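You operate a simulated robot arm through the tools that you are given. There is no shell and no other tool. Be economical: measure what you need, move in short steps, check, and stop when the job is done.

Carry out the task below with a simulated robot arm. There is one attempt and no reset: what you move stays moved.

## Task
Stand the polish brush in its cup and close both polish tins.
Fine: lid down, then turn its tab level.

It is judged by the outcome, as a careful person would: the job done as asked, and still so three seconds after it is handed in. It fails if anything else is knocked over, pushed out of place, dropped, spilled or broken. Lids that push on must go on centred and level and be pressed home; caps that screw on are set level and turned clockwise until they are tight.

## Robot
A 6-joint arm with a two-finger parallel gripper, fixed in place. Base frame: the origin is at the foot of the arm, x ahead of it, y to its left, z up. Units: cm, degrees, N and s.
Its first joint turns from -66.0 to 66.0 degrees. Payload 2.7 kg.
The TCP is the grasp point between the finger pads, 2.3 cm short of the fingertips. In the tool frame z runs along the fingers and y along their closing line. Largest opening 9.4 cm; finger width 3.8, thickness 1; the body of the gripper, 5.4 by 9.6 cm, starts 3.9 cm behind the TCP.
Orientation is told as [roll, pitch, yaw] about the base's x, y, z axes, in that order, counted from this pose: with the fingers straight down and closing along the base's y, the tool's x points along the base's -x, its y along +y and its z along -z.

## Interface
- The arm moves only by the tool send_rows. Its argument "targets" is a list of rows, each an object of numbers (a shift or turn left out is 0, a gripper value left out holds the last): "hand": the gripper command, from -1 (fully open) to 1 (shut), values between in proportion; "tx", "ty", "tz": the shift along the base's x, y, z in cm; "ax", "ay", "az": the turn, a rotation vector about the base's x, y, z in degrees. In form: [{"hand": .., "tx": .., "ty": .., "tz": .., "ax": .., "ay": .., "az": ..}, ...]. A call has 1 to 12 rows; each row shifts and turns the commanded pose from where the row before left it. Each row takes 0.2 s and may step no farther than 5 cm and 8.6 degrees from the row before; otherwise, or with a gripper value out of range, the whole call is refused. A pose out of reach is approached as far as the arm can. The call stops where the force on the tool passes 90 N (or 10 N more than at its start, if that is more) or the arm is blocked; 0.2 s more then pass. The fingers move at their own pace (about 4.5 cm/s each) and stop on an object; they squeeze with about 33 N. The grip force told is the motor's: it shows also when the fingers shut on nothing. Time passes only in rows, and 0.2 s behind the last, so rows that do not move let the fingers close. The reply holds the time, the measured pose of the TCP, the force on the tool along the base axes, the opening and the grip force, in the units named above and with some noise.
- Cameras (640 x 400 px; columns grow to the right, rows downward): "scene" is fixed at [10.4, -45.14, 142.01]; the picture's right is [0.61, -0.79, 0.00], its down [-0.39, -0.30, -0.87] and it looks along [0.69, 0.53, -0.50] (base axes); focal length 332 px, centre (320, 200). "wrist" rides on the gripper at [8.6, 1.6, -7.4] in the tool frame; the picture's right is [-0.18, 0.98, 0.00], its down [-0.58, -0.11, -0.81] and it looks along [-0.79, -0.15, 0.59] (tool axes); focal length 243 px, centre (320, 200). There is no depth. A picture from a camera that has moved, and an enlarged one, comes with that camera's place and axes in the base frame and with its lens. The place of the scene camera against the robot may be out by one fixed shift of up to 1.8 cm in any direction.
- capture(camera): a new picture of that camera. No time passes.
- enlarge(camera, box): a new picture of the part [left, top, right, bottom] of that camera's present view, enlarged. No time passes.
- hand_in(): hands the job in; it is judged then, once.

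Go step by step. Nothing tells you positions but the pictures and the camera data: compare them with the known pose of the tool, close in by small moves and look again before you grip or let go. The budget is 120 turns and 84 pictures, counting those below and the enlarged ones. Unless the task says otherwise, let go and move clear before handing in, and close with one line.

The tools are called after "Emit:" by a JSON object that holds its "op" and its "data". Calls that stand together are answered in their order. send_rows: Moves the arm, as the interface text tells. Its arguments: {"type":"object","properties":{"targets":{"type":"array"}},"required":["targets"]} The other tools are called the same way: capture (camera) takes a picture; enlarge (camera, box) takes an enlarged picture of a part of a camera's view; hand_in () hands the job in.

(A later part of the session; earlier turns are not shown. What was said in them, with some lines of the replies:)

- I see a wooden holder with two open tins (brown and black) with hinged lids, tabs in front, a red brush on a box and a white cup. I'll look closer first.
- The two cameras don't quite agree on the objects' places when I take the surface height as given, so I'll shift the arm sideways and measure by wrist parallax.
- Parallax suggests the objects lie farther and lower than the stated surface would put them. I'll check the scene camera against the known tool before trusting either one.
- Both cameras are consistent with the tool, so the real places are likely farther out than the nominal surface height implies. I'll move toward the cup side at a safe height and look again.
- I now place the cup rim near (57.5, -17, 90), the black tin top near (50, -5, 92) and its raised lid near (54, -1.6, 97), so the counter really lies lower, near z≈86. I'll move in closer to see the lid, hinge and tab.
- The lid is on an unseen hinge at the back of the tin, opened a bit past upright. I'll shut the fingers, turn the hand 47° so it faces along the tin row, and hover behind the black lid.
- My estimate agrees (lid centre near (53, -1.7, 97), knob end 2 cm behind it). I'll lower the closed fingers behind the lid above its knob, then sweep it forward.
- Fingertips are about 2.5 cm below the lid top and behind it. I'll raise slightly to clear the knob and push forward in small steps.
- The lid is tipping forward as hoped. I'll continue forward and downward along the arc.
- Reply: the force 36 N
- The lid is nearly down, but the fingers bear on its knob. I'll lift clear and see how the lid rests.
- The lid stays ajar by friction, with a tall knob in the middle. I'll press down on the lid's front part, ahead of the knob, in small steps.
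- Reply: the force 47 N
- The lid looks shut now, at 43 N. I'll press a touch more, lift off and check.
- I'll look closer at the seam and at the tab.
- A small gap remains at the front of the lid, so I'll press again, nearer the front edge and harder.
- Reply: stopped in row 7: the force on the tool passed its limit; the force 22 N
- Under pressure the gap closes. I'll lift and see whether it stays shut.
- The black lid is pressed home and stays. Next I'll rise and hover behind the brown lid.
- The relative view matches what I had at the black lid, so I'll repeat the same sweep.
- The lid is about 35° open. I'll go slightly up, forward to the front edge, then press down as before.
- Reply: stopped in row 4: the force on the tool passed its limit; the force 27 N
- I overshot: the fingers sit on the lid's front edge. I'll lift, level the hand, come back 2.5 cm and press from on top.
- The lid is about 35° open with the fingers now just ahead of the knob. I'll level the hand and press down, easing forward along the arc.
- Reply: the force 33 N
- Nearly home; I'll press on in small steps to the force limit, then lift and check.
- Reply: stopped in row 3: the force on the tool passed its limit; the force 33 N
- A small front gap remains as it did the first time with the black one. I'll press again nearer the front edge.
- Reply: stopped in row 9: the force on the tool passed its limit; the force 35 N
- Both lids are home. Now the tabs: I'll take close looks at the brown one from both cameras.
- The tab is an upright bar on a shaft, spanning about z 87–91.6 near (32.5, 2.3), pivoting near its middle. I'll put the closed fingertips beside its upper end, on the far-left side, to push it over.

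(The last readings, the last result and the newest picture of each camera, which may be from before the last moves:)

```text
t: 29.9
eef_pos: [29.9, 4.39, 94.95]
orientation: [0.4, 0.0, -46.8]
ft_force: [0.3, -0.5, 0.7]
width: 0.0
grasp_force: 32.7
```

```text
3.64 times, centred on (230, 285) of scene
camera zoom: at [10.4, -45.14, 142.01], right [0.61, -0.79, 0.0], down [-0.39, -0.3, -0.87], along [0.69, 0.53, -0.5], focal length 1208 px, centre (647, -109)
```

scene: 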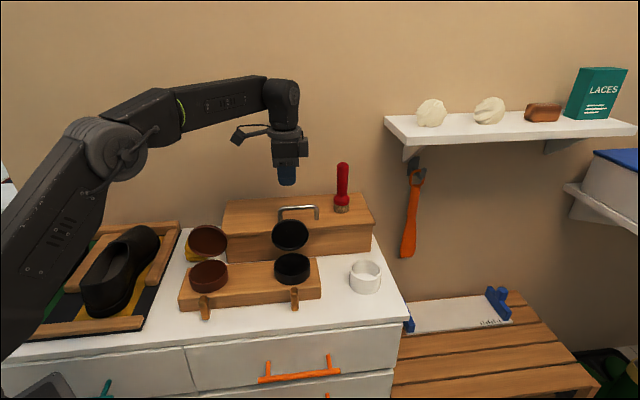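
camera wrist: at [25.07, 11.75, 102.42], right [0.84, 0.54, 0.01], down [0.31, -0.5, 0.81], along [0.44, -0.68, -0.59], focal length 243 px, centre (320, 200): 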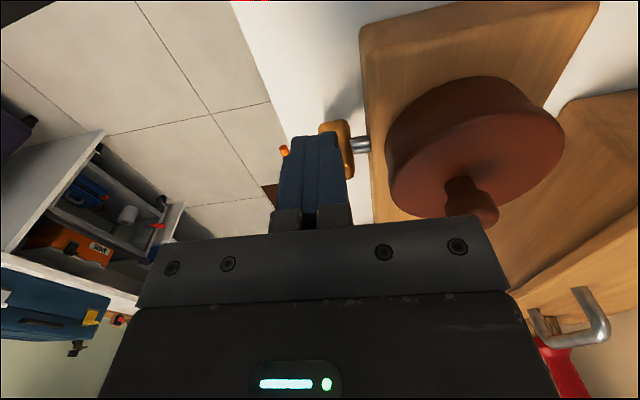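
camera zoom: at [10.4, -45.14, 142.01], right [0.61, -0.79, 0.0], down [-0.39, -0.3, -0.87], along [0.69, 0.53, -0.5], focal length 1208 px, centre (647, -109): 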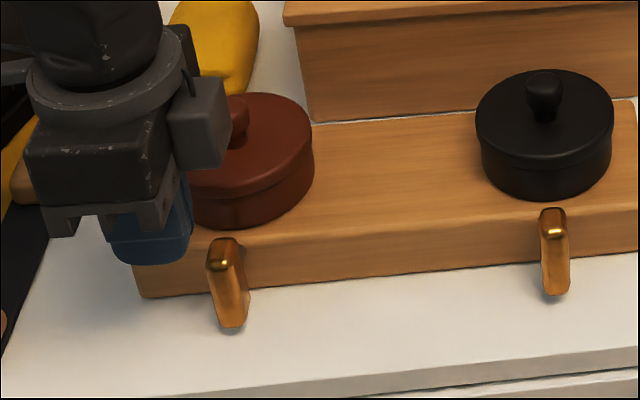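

The fingers line up with the tab, slightly too far forward. I'll shift 0.6 cm back toward the block, lower 2.3 cm and push along the row direction.

Emit:
{"op": "send_rows", "data": {"targets": [{"tx": 0.44, "ty": 0.41}, {"tz": -1.2}, {"tz": -1.15}, {"tx": 0.55, "ty": -0.58}, {"tx": 0.55, "ty": -0.58}, {"tx": 0.55, "ty": -0.58}, {"tx": 0}]}}

Emit:
{"op": "capture", "data": {"camera": "wrist"}}

Emit:
{"op": "enlarge", "data": {"camera": "scene", "box": [150, 230, 310, 340]}}

```text
t: 31.0
eef_pos: [30.74, 4.67, 92.57]
orientation: [0.0, 0.9, -46.8]
ft_force: [-17.7, 20.6, 16.8]
width: 0.01
grasp_force: 33.2
stopped in row 5: the force on the tool passed its limit (the readings are from after the stop); the commanded pose is now the measured one
```

```text
34 pictures are left
camera wrist: at [25.84, 11.92, 100.31], right [0.84, 0.54, 0.0], down [0.33, -0.51, 0.8], along [0.43, -0.67, -0.6], focal length 243 px, centre (320, 200)
```

wrist: 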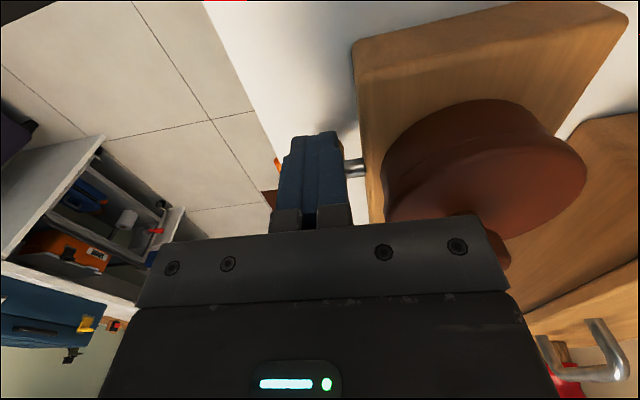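

```text
3.64 times, centred on (230, 285) of scene
camera zoom: at [10.34, -45.09, 142.03], right [0.61, -0.79, 0.0], down [-0.39, -0.3, -0.87], along [0.69, 0.53, -0.49], focal length 1208 px, centre (647, -109)
```

zoom: 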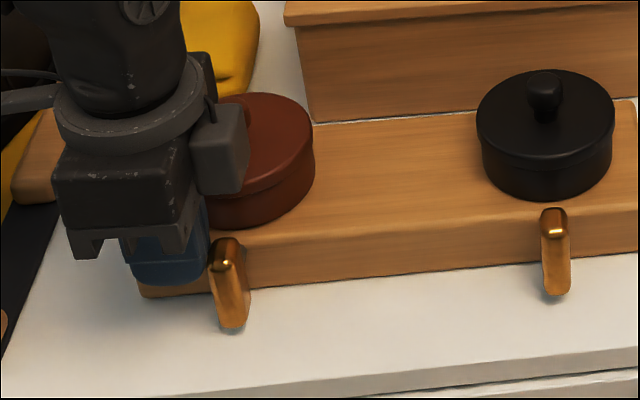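

It won't turn that way (firm stop), so I'll back off and go round to push it the other way.

Emit:
{"op": "send_rows", "data": {"targets": [{"tx": -0.55, "ty": 0.5, "ax": -0.65, "ay": -0.6}, {"tz": 3}, {"tz": 2}, {"tx": 2.5, "ty": -2.6}, {"tx": 2.5, "ty": -2.7}, {"tz": -2}, {"tz": -3}, {"tx": 0}]}}

Emit:
{"op": "capture", "data": {"camera": "wrist"}}

Emit:
{"op": "enlarge", "data": {"camera": "scene", "box": [150, 230, 310, 340]}}

```text
t: 32.8
eef_pos: [35.3, -0.27, 92.7]
orientation: [0.2, -0.1, -46.7]
ft_force: [0.0, 0.3, -0.3]
width: 0.02
grasp_force: 33.4
```

```text
32 pictures are left
camera wrist: at [30.48, 7.02, 100.13], right [0.84, 0.54, 0.0], down [0.32, -0.5, 0.81], along [0.44, -0.68, -0.59], focal length 243 px, centre (320, 200)
```

wrist: 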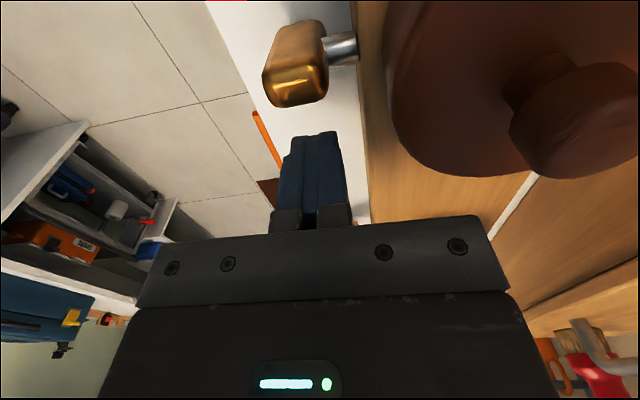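

```text
3.64 times, centred on (230, 285) of scene
camera zoom: at [10.4, -45.14, 142.01], right [0.61, -0.79, 0.0], down [-0.39, -0.3, -0.87], along [0.69, 0.53, -0.5], focal length 1208 px, centre (647, -109)
```

zoom: 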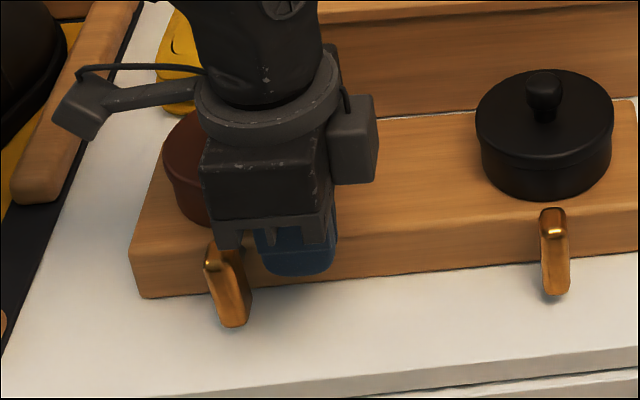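

Positioned on the other side. I'll push the top end back toward the left in small steps.

Emit:
{"op": "send_rows", "data": {"targets": [{"tx": -0.55, "ty": 0.58}, {"tx": -0.55, "ty": 0.58}, {"tx": -0.55, "ty": 0.58}, {"tx": -0.55, "ty": 0.58}, {"tx": 0}]}}

Emit:
{"op": "capture", "data": {"camera": "wrist"}}

Emit:
{"op": "enlarge", "data": {"camera": "scene", "box": [150, 230, 310, 340]}}

```text
t: 34.0
eef_pos: [33.12, 1.99, 92.64]
orientation: [0.1, -0.1, -46.8]
ft_force: [-0.1, 0.4, 0.5]
width: 0.01
grasp_force: 32.5
```

```text
30 pictures are left
camera wrist: at [28.29, 9.34, 100.13], right [0.84, 0.54, 0.0], down [0.32, -0.5, 0.81], along [0.44, -0.68, -0.59], focal length 243 px, centre (320, 200)
```

wrist: 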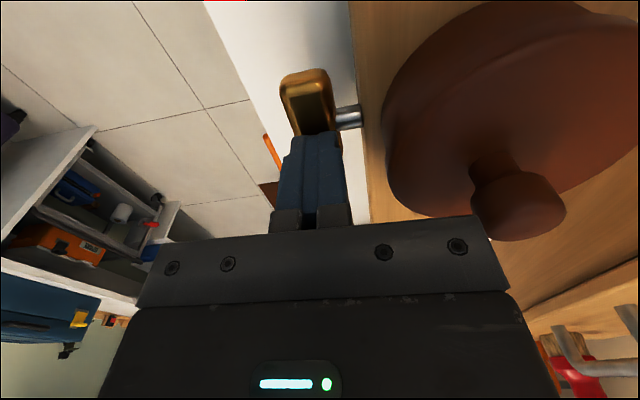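

```text
3.64 times, centred on (230, 285) of scene
camera zoom: at [10.4, -45.14, 142.01], right [0.61, -0.79, 0.0], down [-0.39, -0.3, -0.87], along [0.69, 0.53, -0.5], focal length 1208 px, centre (647, -109)
```

zoom: 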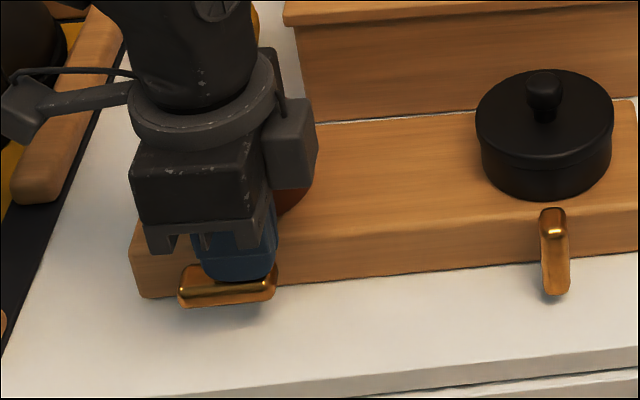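

The tab swung nearly level with little force. I'll lift off and look.

Emit:
{"op": "send_rows", "data": {"targets": [{"tz": 3}, {"tz": 3}, {"tz": 3}, {"tx": 2.5, "ty": -2.7}, {"tx": 2.5, "ty": -2.7}, {"tx": 0}]}}

Emit:
{"op": "enlarge", "data": {"camera": "scene", "box": [180, 275, 240, 325]}}

```text
t: 35.4
eef_pos: [37.9, -3.17, 101.95]
orientation: [0.2, -0.3, -46.7]
ft_force: [-0.6, -0.2, 0.2]
width: 0.02
grasp_force: 33.4
```

```text
8.00 times, centred on (210, 300) of scene
camera zoom: at [10.4, -45.14, 142.01], right [0.61, -0.79, 0.0], down [-0.39, -0.3, -0.87], along [0.69, 0.53, -0.5], focal length 2658 px, centre (1200, -600)
```

zoom: 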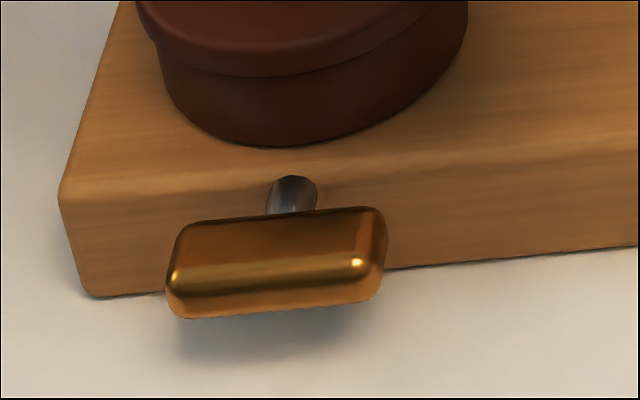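

The brown tab is level to within about a degree. Now the same for the black one: hover on its right side.

Emit:
{"op": "send_rows", "data": {"targets": [{"tx": 3.2, "ty": -3.2}, {"tx": 3.2, "ty": -3.2}, {"tx": 3.1, "ty": -3.3}, {"tz": -3}, {"tz": -3}, {"tz": -1}, {"tx": 0}]}}

Emit:
{"op": "capture", "data": {"camera": "wrist"}}

Emit:
{"op": "enlarge", "data": {"camera": "scene", "box": [220, 230, 380, 340]}}

```text
t: 37.0
eef_pos: [47.36, -13.06, 94.41]
orientation: [0.1, -0.2, -46.9]
ft_force: [-0.2, 0.8, 0.0]
width: 0.0
grasp_force: 32.8
```

```text
27 pictures are left
camera wrist: at [42.53, -5.78, 102.01], right [0.84, 0.54, 0.0], down [0.32, -0.5, 0.81], along [0.44, -0.68, -0.59], focal length 243 px, centre (320, 200)
```

wrist: 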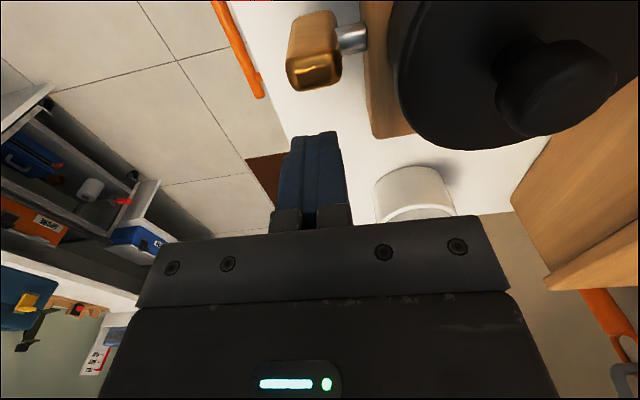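

```text
3.64 times, centred on (300, 285) of scene
camera zoom: at [10.4, -45.14, 142.01], right [0.61, -0.79, 0.0], down [-0.39, -0.3, -0.87], along [0.69, 0.53, -0.5], focal length 1208 px, centre (393, -109)
```

zoom: 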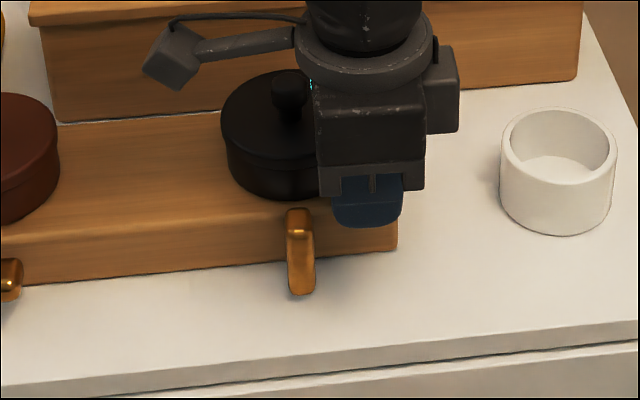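

Alignment matches the brown case. Lower and push left.

Emit:
{"op": "send_rows", "data": {"targets": [{"tz": -1.75}, {"tx": -0.55, "ty": 0.58}, {"tx": -0.55, "ty": 0.58}, {"tx": -0.55, "ty": 0.58}, {"tx": -0.55, "ty": 0.58}, {"tx": 0}]}}

Emit:
{"op": "enlarge", "data": {"camera": "scene", "box": [220, 230, 380, 340]}}

```text
t: 38.4
eef_pos: [45.16, -10.77, 92.86]
orientation: [0.2, -0.1, -46.8]
ft_force: [0.1, 0.6, -0.5]
width: 0.01
grasp_force: 33.4
```

```text
3.64 times, centred on (300, 285) of scene
camera zoom: at [10.4, -45.14, 142.01], right [0.61, -0.79, 0.0], down [-0.39, -0.3, -0.87], along [0.69, 0.53, -0.5], focal length 1208 px, centre (393, -109)
```

zoom: 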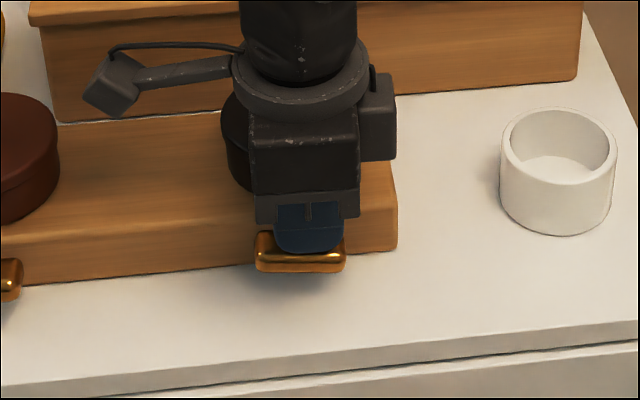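

It's about 5° short of level, so I'll push slightly more, then lift off.

Emit:
{"op": "send_rows", "data": {"targets": [{"tx": -0.35, "ty": 0.37}, {"tx": 0}]}}

Emit:
{"op": "enlarge", "data": {"camera": "scene", "box": [265, 275, 325, 325]}}

```text
t: 39.0
eef_pos: [44.92, -10.31, 92.95]
orientation: [0.1, -0.1, -46.8]
ft_force: [-0.3, -0.1, 0.8]
width: 0.02
grasp_force: 33.0
```

```text
8.00 times, centred on (295, 300) of scene
camera zoom: at [10.4, -45.14, 142.01], right [0.61, -0.79, 0.0], down [-0.39, -0.3, -0.87], along [0.69, 0.53, -0.5], focal length 2658 px, centre (520, -600)
```

zoom: 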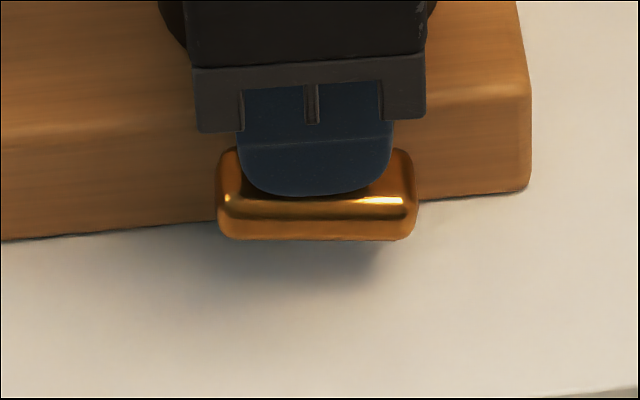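

It's still about 5° short with the left end high. I'll lift, shift over the left end, and press it down to the height that left the brown tab level.

Emit:
{"op": "send_rows", "data": {"targets": [{"tz": 1.5}, {"tx": -1.37, "ty": 1.46}, {"tz": -1.0}, {"tz": -0.5}, {"tz": -0.2}, {"tx": 0}]}}

Emit:
{"op": "enlarge", "data": {"camera": "scene", "box": [265, 275, 325, 325]}}

```text
t: 40.4
eef_pos: [43.71, -8.96, 92.59]
orientation: [0.1, -0.2, -46.8]
ft_force: [1.1, -0.4, -0.6]
width: 0.0
grasp_force: 33.5
```

```text
8.00 times, centred on (295, 300) of scene
camera zoom: at [10.4, -45.14, 142.01], right [0.61, -0.79, 0.0], down [-0.39, -0.3, -0.87], along [0.69, 0.53, -0.5], focal length 2658 px, centre (520, -600)
```

zoom: 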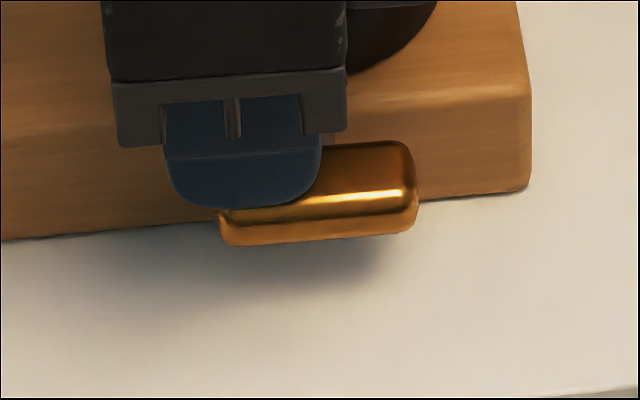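

Now level within a degree. I'll lift off and confirm.

Emit:
{"op": "send_rows", "data": {"targets": [{"tz": 3}, {"tz": 4}, {"tz": 4}, {"tz": 4}, {"hand": -1}]}}

Emit:
{"op": "enlarge", "data": {"camera": "scene", "box": [180, 235, 340, 335]}}

```text
t: 41.6
eef_pos: [43.38, -8.82, 107.9]
orientation: [0.1, -0.1, -46.8]
ft_force: [0.6, -0.1, 0.6]
width: 3.28
grasp_force: 0.1
```

```text
4.00 times, centred on (260, 285) of scene
camera zoom: at [10.4, -45.14, 142.01], right [0.61, -0.79, 0.0], down [-0.39, -0.3, -0.87], along [0.69, 0.53, -0.5], focal length 1329 px, centre (560, -140)
```

zoom: 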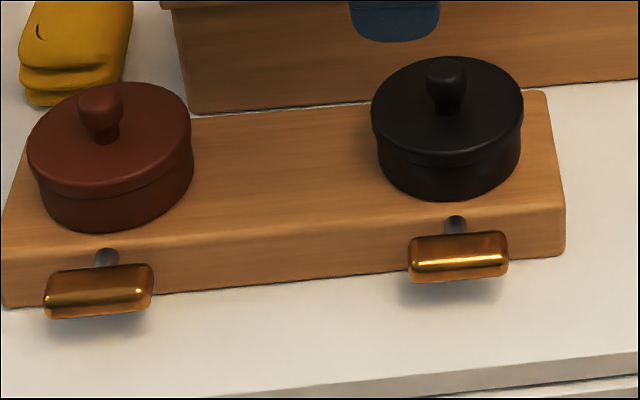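

Both tins are shut with tabs level. Now the brush: both cameras put its base near (71.3, -4.4, 95.8) on the box, about 13 cm tall and beyond the straight-down reach, so I'll unwind the yaw, rise, and tilt the hand forward.

Emit:
{"op": "send_rows", "data": {"targets": [{"hand": -1, "tx": 1.2, "ty": 0.7, "tz": 2, "az": 7.8}, {"tx": 1.2, "ty": 0.7, "tz": 2, "az": 7.8}, {"tx": 1.2, "ty": 0.7, "tz": 2, "az": 7.8}, {"tx": 1.2, "ty": 0.7, "tz": 2, "az": 7.8}, {"tx": 1.2, "ty": 0.7, "az": 7.8}, {"tx": 1.2, "ty": 0.7, "az": 7.8}, {"ay": -8}, {"ay": -8}, {"ay": -8}, {"ay": -8}, {"ay": -8}, {"tx": 0}]}}

Emit:
{"op": "capture", "data": {"camera": "scene"}}

Emit:
{"op": "capture", "data": {"camera": "wrist"}}

```text
t: 44.2
eef_pos: [50.83, -4.71, 115.61]
orientation: [0.1, -40.2, 0.0]
ft_force: [-1.1, -0.6, -0.7]
width: 9.4
grasp_force: 0.0
```

```text
21 pictures are left
```

scene: 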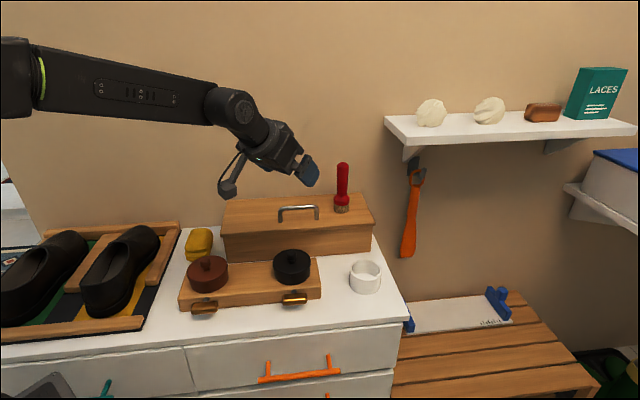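

```text
20 pictures are left
camera wrist: at [39.24, -3.2, 115.85], right [0.14, 0.98, 0.12], down [-0.08, -0.11, 0.99], along [0.99, -0.15, 0.06], focal length 243 px, centre (320, 200)
```

wrist: 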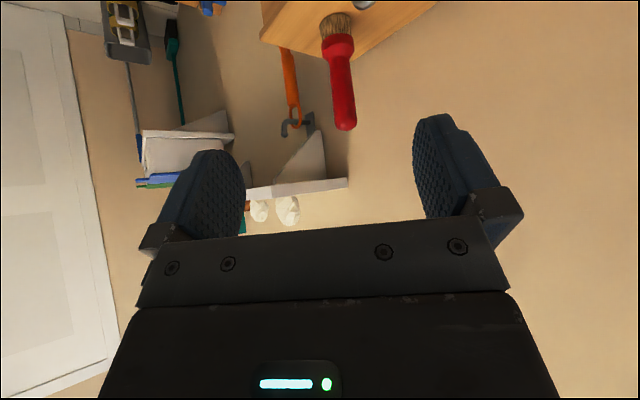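

Brush handle: centre y≈-3.6, z 96–109, x≈71. I'll tilt 8° more, come level with the handle at z≈105 and approach to x≈64.

Emit:
{"op": "send_rows", "data": {"targets": [{"ay": -8, "ty": 1}, {"tz": -4, "tx": 2}, {"tz": -4, "tx": 2}, {"tz": -2.6, "tx": 3}, {"tx": 3}, {"tx": 3}, {"tx": 0}]}}

Emit:
{"op": "capture", "data": {"camera": "wrist"}}

Emit:
{"op": "enlarge", "data": {"camera": "scene", "box": [220, 110, 420, 260]}}

```text
t: 45.8
eef_pos: [63.66, -3.73, 104.86]
orientation: [0.1, -48.1, 0.0]
ft_force: [0.1, 0.6, 0.2]
width: 9.43
grasp_force: 0.0
```

```text
19 pictures are left
camera wrist: at [52.37, -2.26, 103.42], right [0.12, 0.98, 0.14], down [-0.21, -0.11, 0.97], along [0.97, -0.15, 0.2], focal length 243 px, centre (320, 200)
```

wrist: 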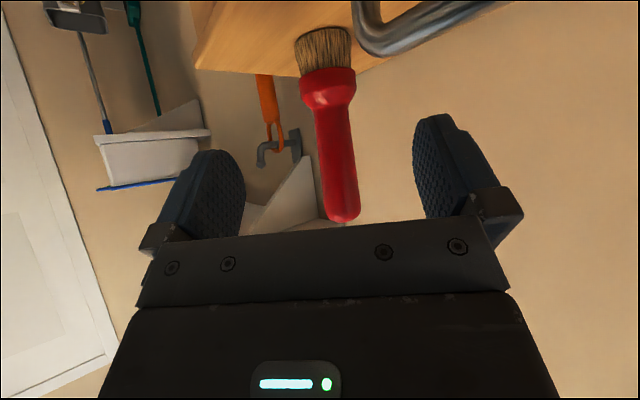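

```text
2.67 times, centred on (320, 185) of scene
camera zoom: at [10.4, -45.14, 142.01], right [0.61, -0.79, 0.0], down [-0.39, -0.3, -0.87], along [0.69, 0.53, -0.5], focal length 886 px, centre (320, 240)
```

zoom: 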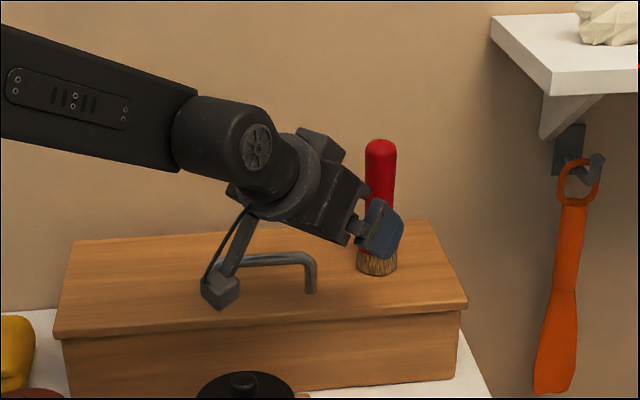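

Well aligned. I'll advance in smaller steps and check again.

Emit:
{"op": "send_rows", "data": {"targets": [{"tx": 2, "ty": 0.1}, {"tx": 2}, {"tx": 1.5}, {"tx": 0}]}}

Emit:
{"op": "capture", "data": {"camera": "wrist"}}

Emit:
{"op": "enlarge", "data": {"camera": "scene", "box": [280, 140, 400, 230]}}

```text
t: 46.8
eef_pos: [69.21, -3.66, 105.01]
orientation: [0.1, -48.2, -0.1]
ft_force: [0.9, 0.2, 0.4]
width: 9.42
grasp_force: 0.1
```

```text
17 pictures are left
camera wrist: at [57.86, -2.16, 103.57], right [0.12, 0.98, 0.14], down [-0.21, -0.11, 0.97], along [0.97, -0.15, 0.2], focal length 243 px, centre (320, 200)
```

wrist: 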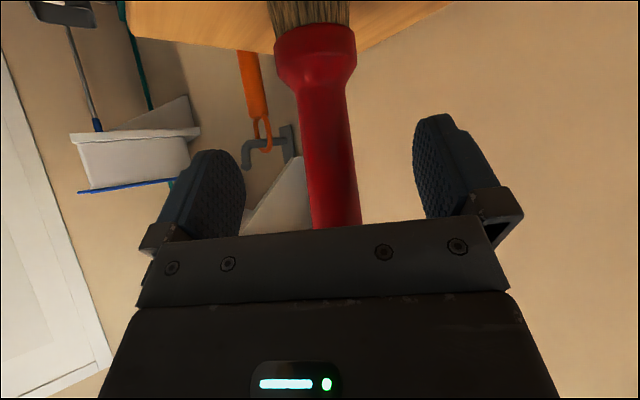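

```text
4.44 times, centred on (340, 185) of scene
camera zoom: at [10.4, -45.14, 142.01], right [0.61, -0.79, 0.0], down [-0.39, -0.3, -0.87], along [0.69, 0.53, -0.5], focal length 1476 px, centre (231, 267)
```

zoom: 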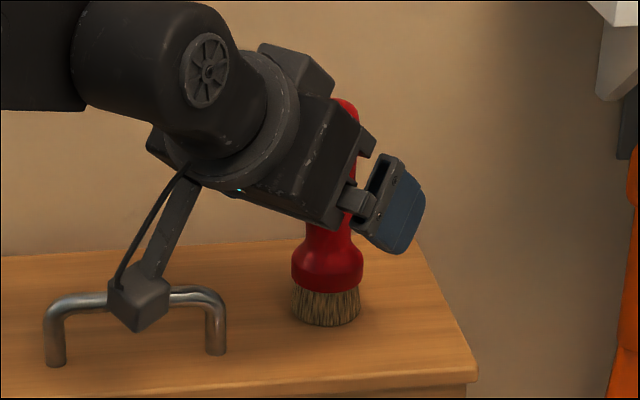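

The handle is about 1 cm ahead of the grasp point. I'll advance 0.7 cm and close gently.

Emit:
{"op": "send_rows", "data": {"targets": [{"tx": 0.7, "ty": 0.1}, {"hand": 1}, {"tx": 0}, {"tx": 0}, {"tx": 0}, {"tx": 0}]}}

Emit:
{"op": "enlarge", "data": {"camera": "scene", "box": [280, 140, 400, 230]}}

```text
t: 48.2
eef_pos: [70.09, -3.42, 104.94]
orientation: [0.1, -48.2, 0.0]
ft_force: [-0.4, 0.5, 0.1]
width: 2.63
grasp_force: 33.1
```

```text
4.44 times, centred on (340, 185) of scene
camera zoom: at [10.4, -45.14, 142.01], right [0.61, -0.79, 0.0], down [-0.39, -0.3, -0.87], along [0.69, 0.53, -0.5], focal length 1476 px, centre (231, 267)
```

zoom: 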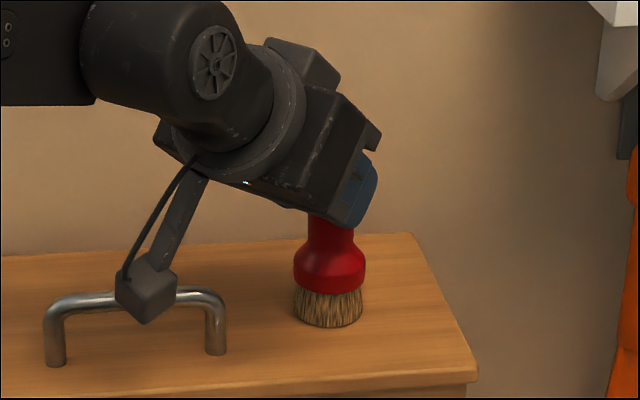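

Grip is firm (2.6 cm handle, base about 9.1 cm below the grasp point). Re-reading the views, the cup rim centre comes out consistently at (60.1, -17.1, 90). I'll lift and carry the brush above it.

Emit:
{"op": "send_rows", "data": {"targets": [{"tz": 2}, {"tz": 2.5}, {"tz": 2.5}, {"tx": -1.7, "ty": -2.28}, {"tx": -1.7, "ty": -2.28}, {"tx": -1.7, "ty": -2.28}, {"tx": -1.75, "ty": -2.28}, {"tx": -1.75, "ty": -2.28}, {"tx": -1.75, "ty": -2.28}, {"tx": 0}]}}

Emit:
{"op": "capture", "data": {"camera": "scene"}}

Emit:
{"op": "capture", "data": {"camera": "wrist"}}

```text
t: 50.4
eef_pos: [59.31, -17.12, 112.14]
orientation: [0.2, -48.2, 0.0]
ft_force: [-0.4, -0.5, -1.3]
width: 2.58
grasp_force: 33.1
```

```text
14 pictures are left
```

scene: 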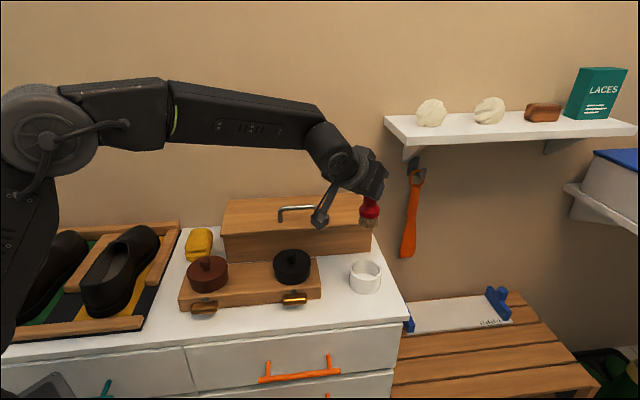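

```text
13 pictures are left
camera wrist: at [47.95, -15.67, 110.65], right [0.12, 0.98, 0.14], down [-0.21, -0.11, 0.97], along [0.97, -0.15, 0.2], focal length 243 px, centre (320, 200)
```

wrist: 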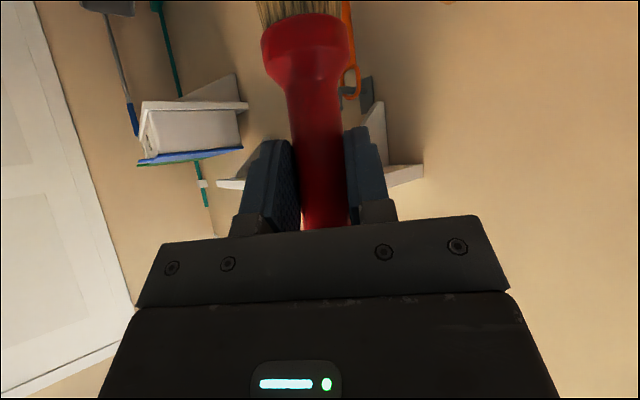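

The brush hangs upright and lines up above the cup. I'll lower it to just above the rim and check.

Emit:
{"op": "send_rows", "data": {"targets": [{"tz": -3, "tx": 0.2}, {"tz": -3}, {"tz": -3}, {"tz": -1.8}, {"tx": 0}]}}

Emit:
{"op": "enlarge", "data": {"camera": "scene", "box": [320, 215, 416, 305]}}

```text
t: 51.6
eef_pos: [59.92, -17.13, 101.05]
orientation: [0.1, -48.2, 0.0]
ft_force: [-0.1, 0.1, -1.1]
width: 2.63
grasp_force: 33.6
```

```text
4.44 times, centred on (368, 260) of scene
camera zoom: at [10.4, -45.14, 142.01], right [0.61, -0.79, 0.0], down [-0.39, -0.3, -0.87], along [0.69, 0.53, -0.5], focal length 1476 px, centre (107, -67)
```

zoom: 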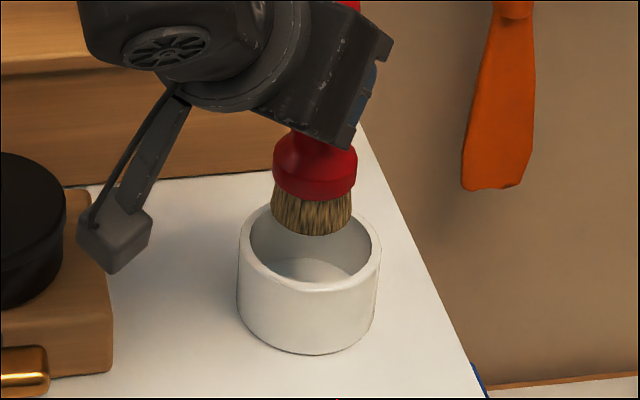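

It's centred over the cup opening. Lowering in small steps until contact.

Emit:
{"op": "send_rows", "data": {"targets": [{"tz": -1.5}, {"tz": -1.5}, {"tz": -1}, {"tz": -0.5}, {"tx": 0}]}}

Emit:
{"op": "enlarge", "data": {"camera": "scene", "box": [320, 215, 416, 305]}}

```text
t: 52.8
eef_pos: [59.78, -17.33, 96.66]
orientation: [0.1, -48.2, 0.0]
ft_force: [-0.2, 0.0, -0.5]
width: 2.61
grasp_force: 33.0
```

```text
4.44 times, centred on (368, 260) of scene
camera zoom: at [10.4, -45.14, 142.01], right [0.61, -0.79, 0.0], down [-0.39, -0.3, -0.87], along [0.69, 0.53, -0.5], focal length 1476 px, centre (107, -67)
```

zoom: 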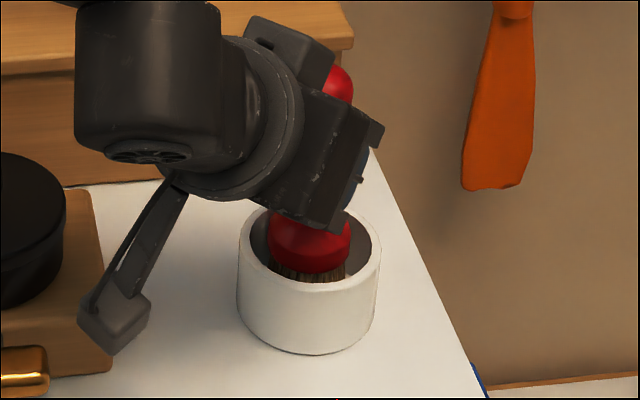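

Emit:
{"op": "send_rows", "data": {"targets": [{"tz": -0.3}, {"tz": -0.3}, {"tx": 0}]}}

```text
t: 53.6
eef_pos: [59.63, -17.15, 96.08]
orientation: [0.0, -48.2, 0.0]
ft_force: [0.4, 0.9, -0.5]
width: 2.61
grasp_force: 33.2
```

No contact yet; I'll continue in small steps.

Emit:
{"op": "send_rows", "data": {"targets": [{"tz": -0.25}, {"tz": -0.25}, {"tx": 0}]}}

```text
t: 54.4
eef_pos: [59.91, -17.21, 95.73]
orientation: [0.1, -48.4, 0.0]
ft_force: [-1.6, 0.7, 6.9]
width: 2.62
grasp_force: 32.7
```

Contact felt at about 7 N. I'll open the fingers and look before withdrawing.

Emit:
{"op": "send_rows", "data": {"targets": [{"tz": 0.05}, {"hand": -0.3}, {"tx": 0}, {"tx": 0}, {"tx": 0}]}}

Emit:
{"op": "enlarge", "data": {"camera": "scene", "box": [320, 215, 416, 305]}}

Emit:
{"op": "capture", "data": {"camera": "wrist"}}

```text
t: 55.6
eef_pos: [59.83, -17.17, 95.62]
orientation: [0.1, -48.3, 0.0]
ft_force: [0.2, 0.4, 0.3]
width: 6.13
grasp_force: 0.0
```

```text
4.44 times, centred on (368, 260) of scene
camera zoom: at [10.4, -45.14, 142.01], right [0.61, -0.79, 0.0], down [-0.39, -0.3, -0.87], along [0.69, 0.53, -0.5], focal length 1476 px, centre (107, -67)
```

zoom: 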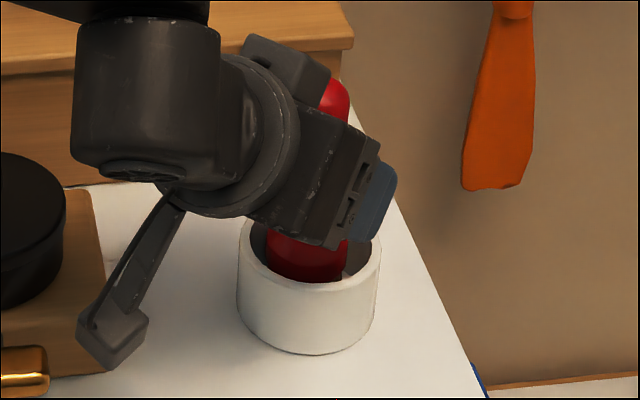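

```text
9 pictures are left
camera wrist: at [48.37, -15.64, 94.24], right [0.12, 0.98, 0.14], down [-0.21, -0.11, 0.97], along [0.97, -0.15, 0.2], focal length 243 px, centre (320, 200)
```

wrist: 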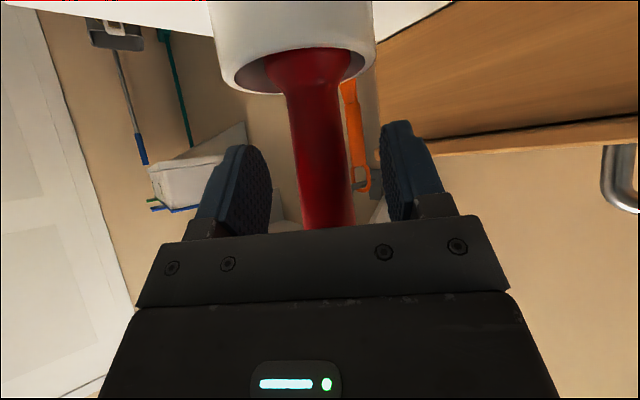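

The brush stands upright and free between the open fingers. I'll withdraw back and up along the tool axis, then clear.

Emit:
{"op": "send_rows", "data": {"targets": [{"tx": -0.75, "tz": 0.67}, {"tx": -1.5, "tz": 1.34}, {"tx": -2.2, "tz": 2}, {"tx": -3, "tz": 3}, {"tx": -3, "tz": 3}, {"tx": -2, "tz": 4}, {"tz": 4}, {"tx": 0}]}}

Emit:
{"op": "capture", "data": {"camera": "scene"}}

Emit:
{"op": "enlarge", "data": {"camera": "scene", "box": [180, 200, 400, 330]}}

```text
t: 57.4
eef_pos: [47.71, -16.83, 113.82]
orientation: [0.1, -48.1, 0.0]
ft_force: [0.1, 0.3, -0.1]
width: 6.11
grasp_force: 0.0
```

```text
8 pictures are left
```

scene: 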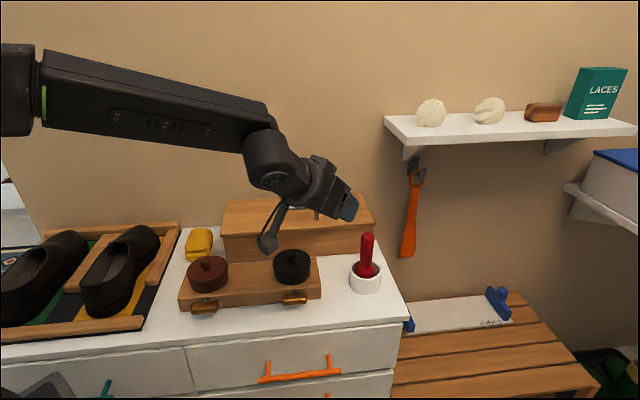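

```text
2.91 times, centred on (290, 265) of scene
camera zoom: at [10.4, -45.14, 142.01], right [0.61, -0.79, 0.0], down [-0.39, -0.3, -0.87], along [0.69, 0.53, -0.5], focal length 966 px, centre (407, 11)
```

zoom: 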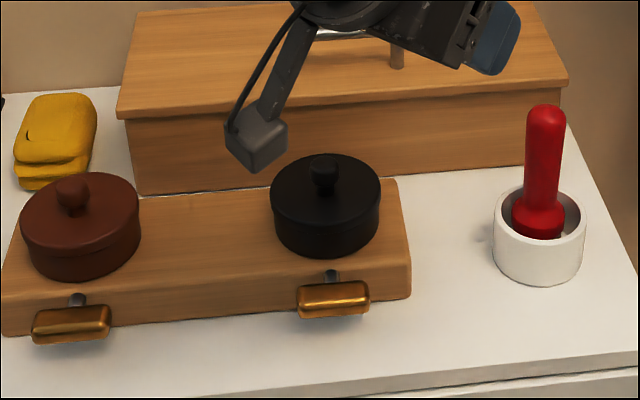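

The brush stands in its cup, both lids are seated, both tabs are level and the arm is clear. I'm handing it in.

Emit:
{"op": "hand_in", "data": {}}

```text
The job is handed in.
```

The brush is standing in its cup, both polish tins are closed with their lids pressed home, and both tabs are level to within about a degree in the last pictures.
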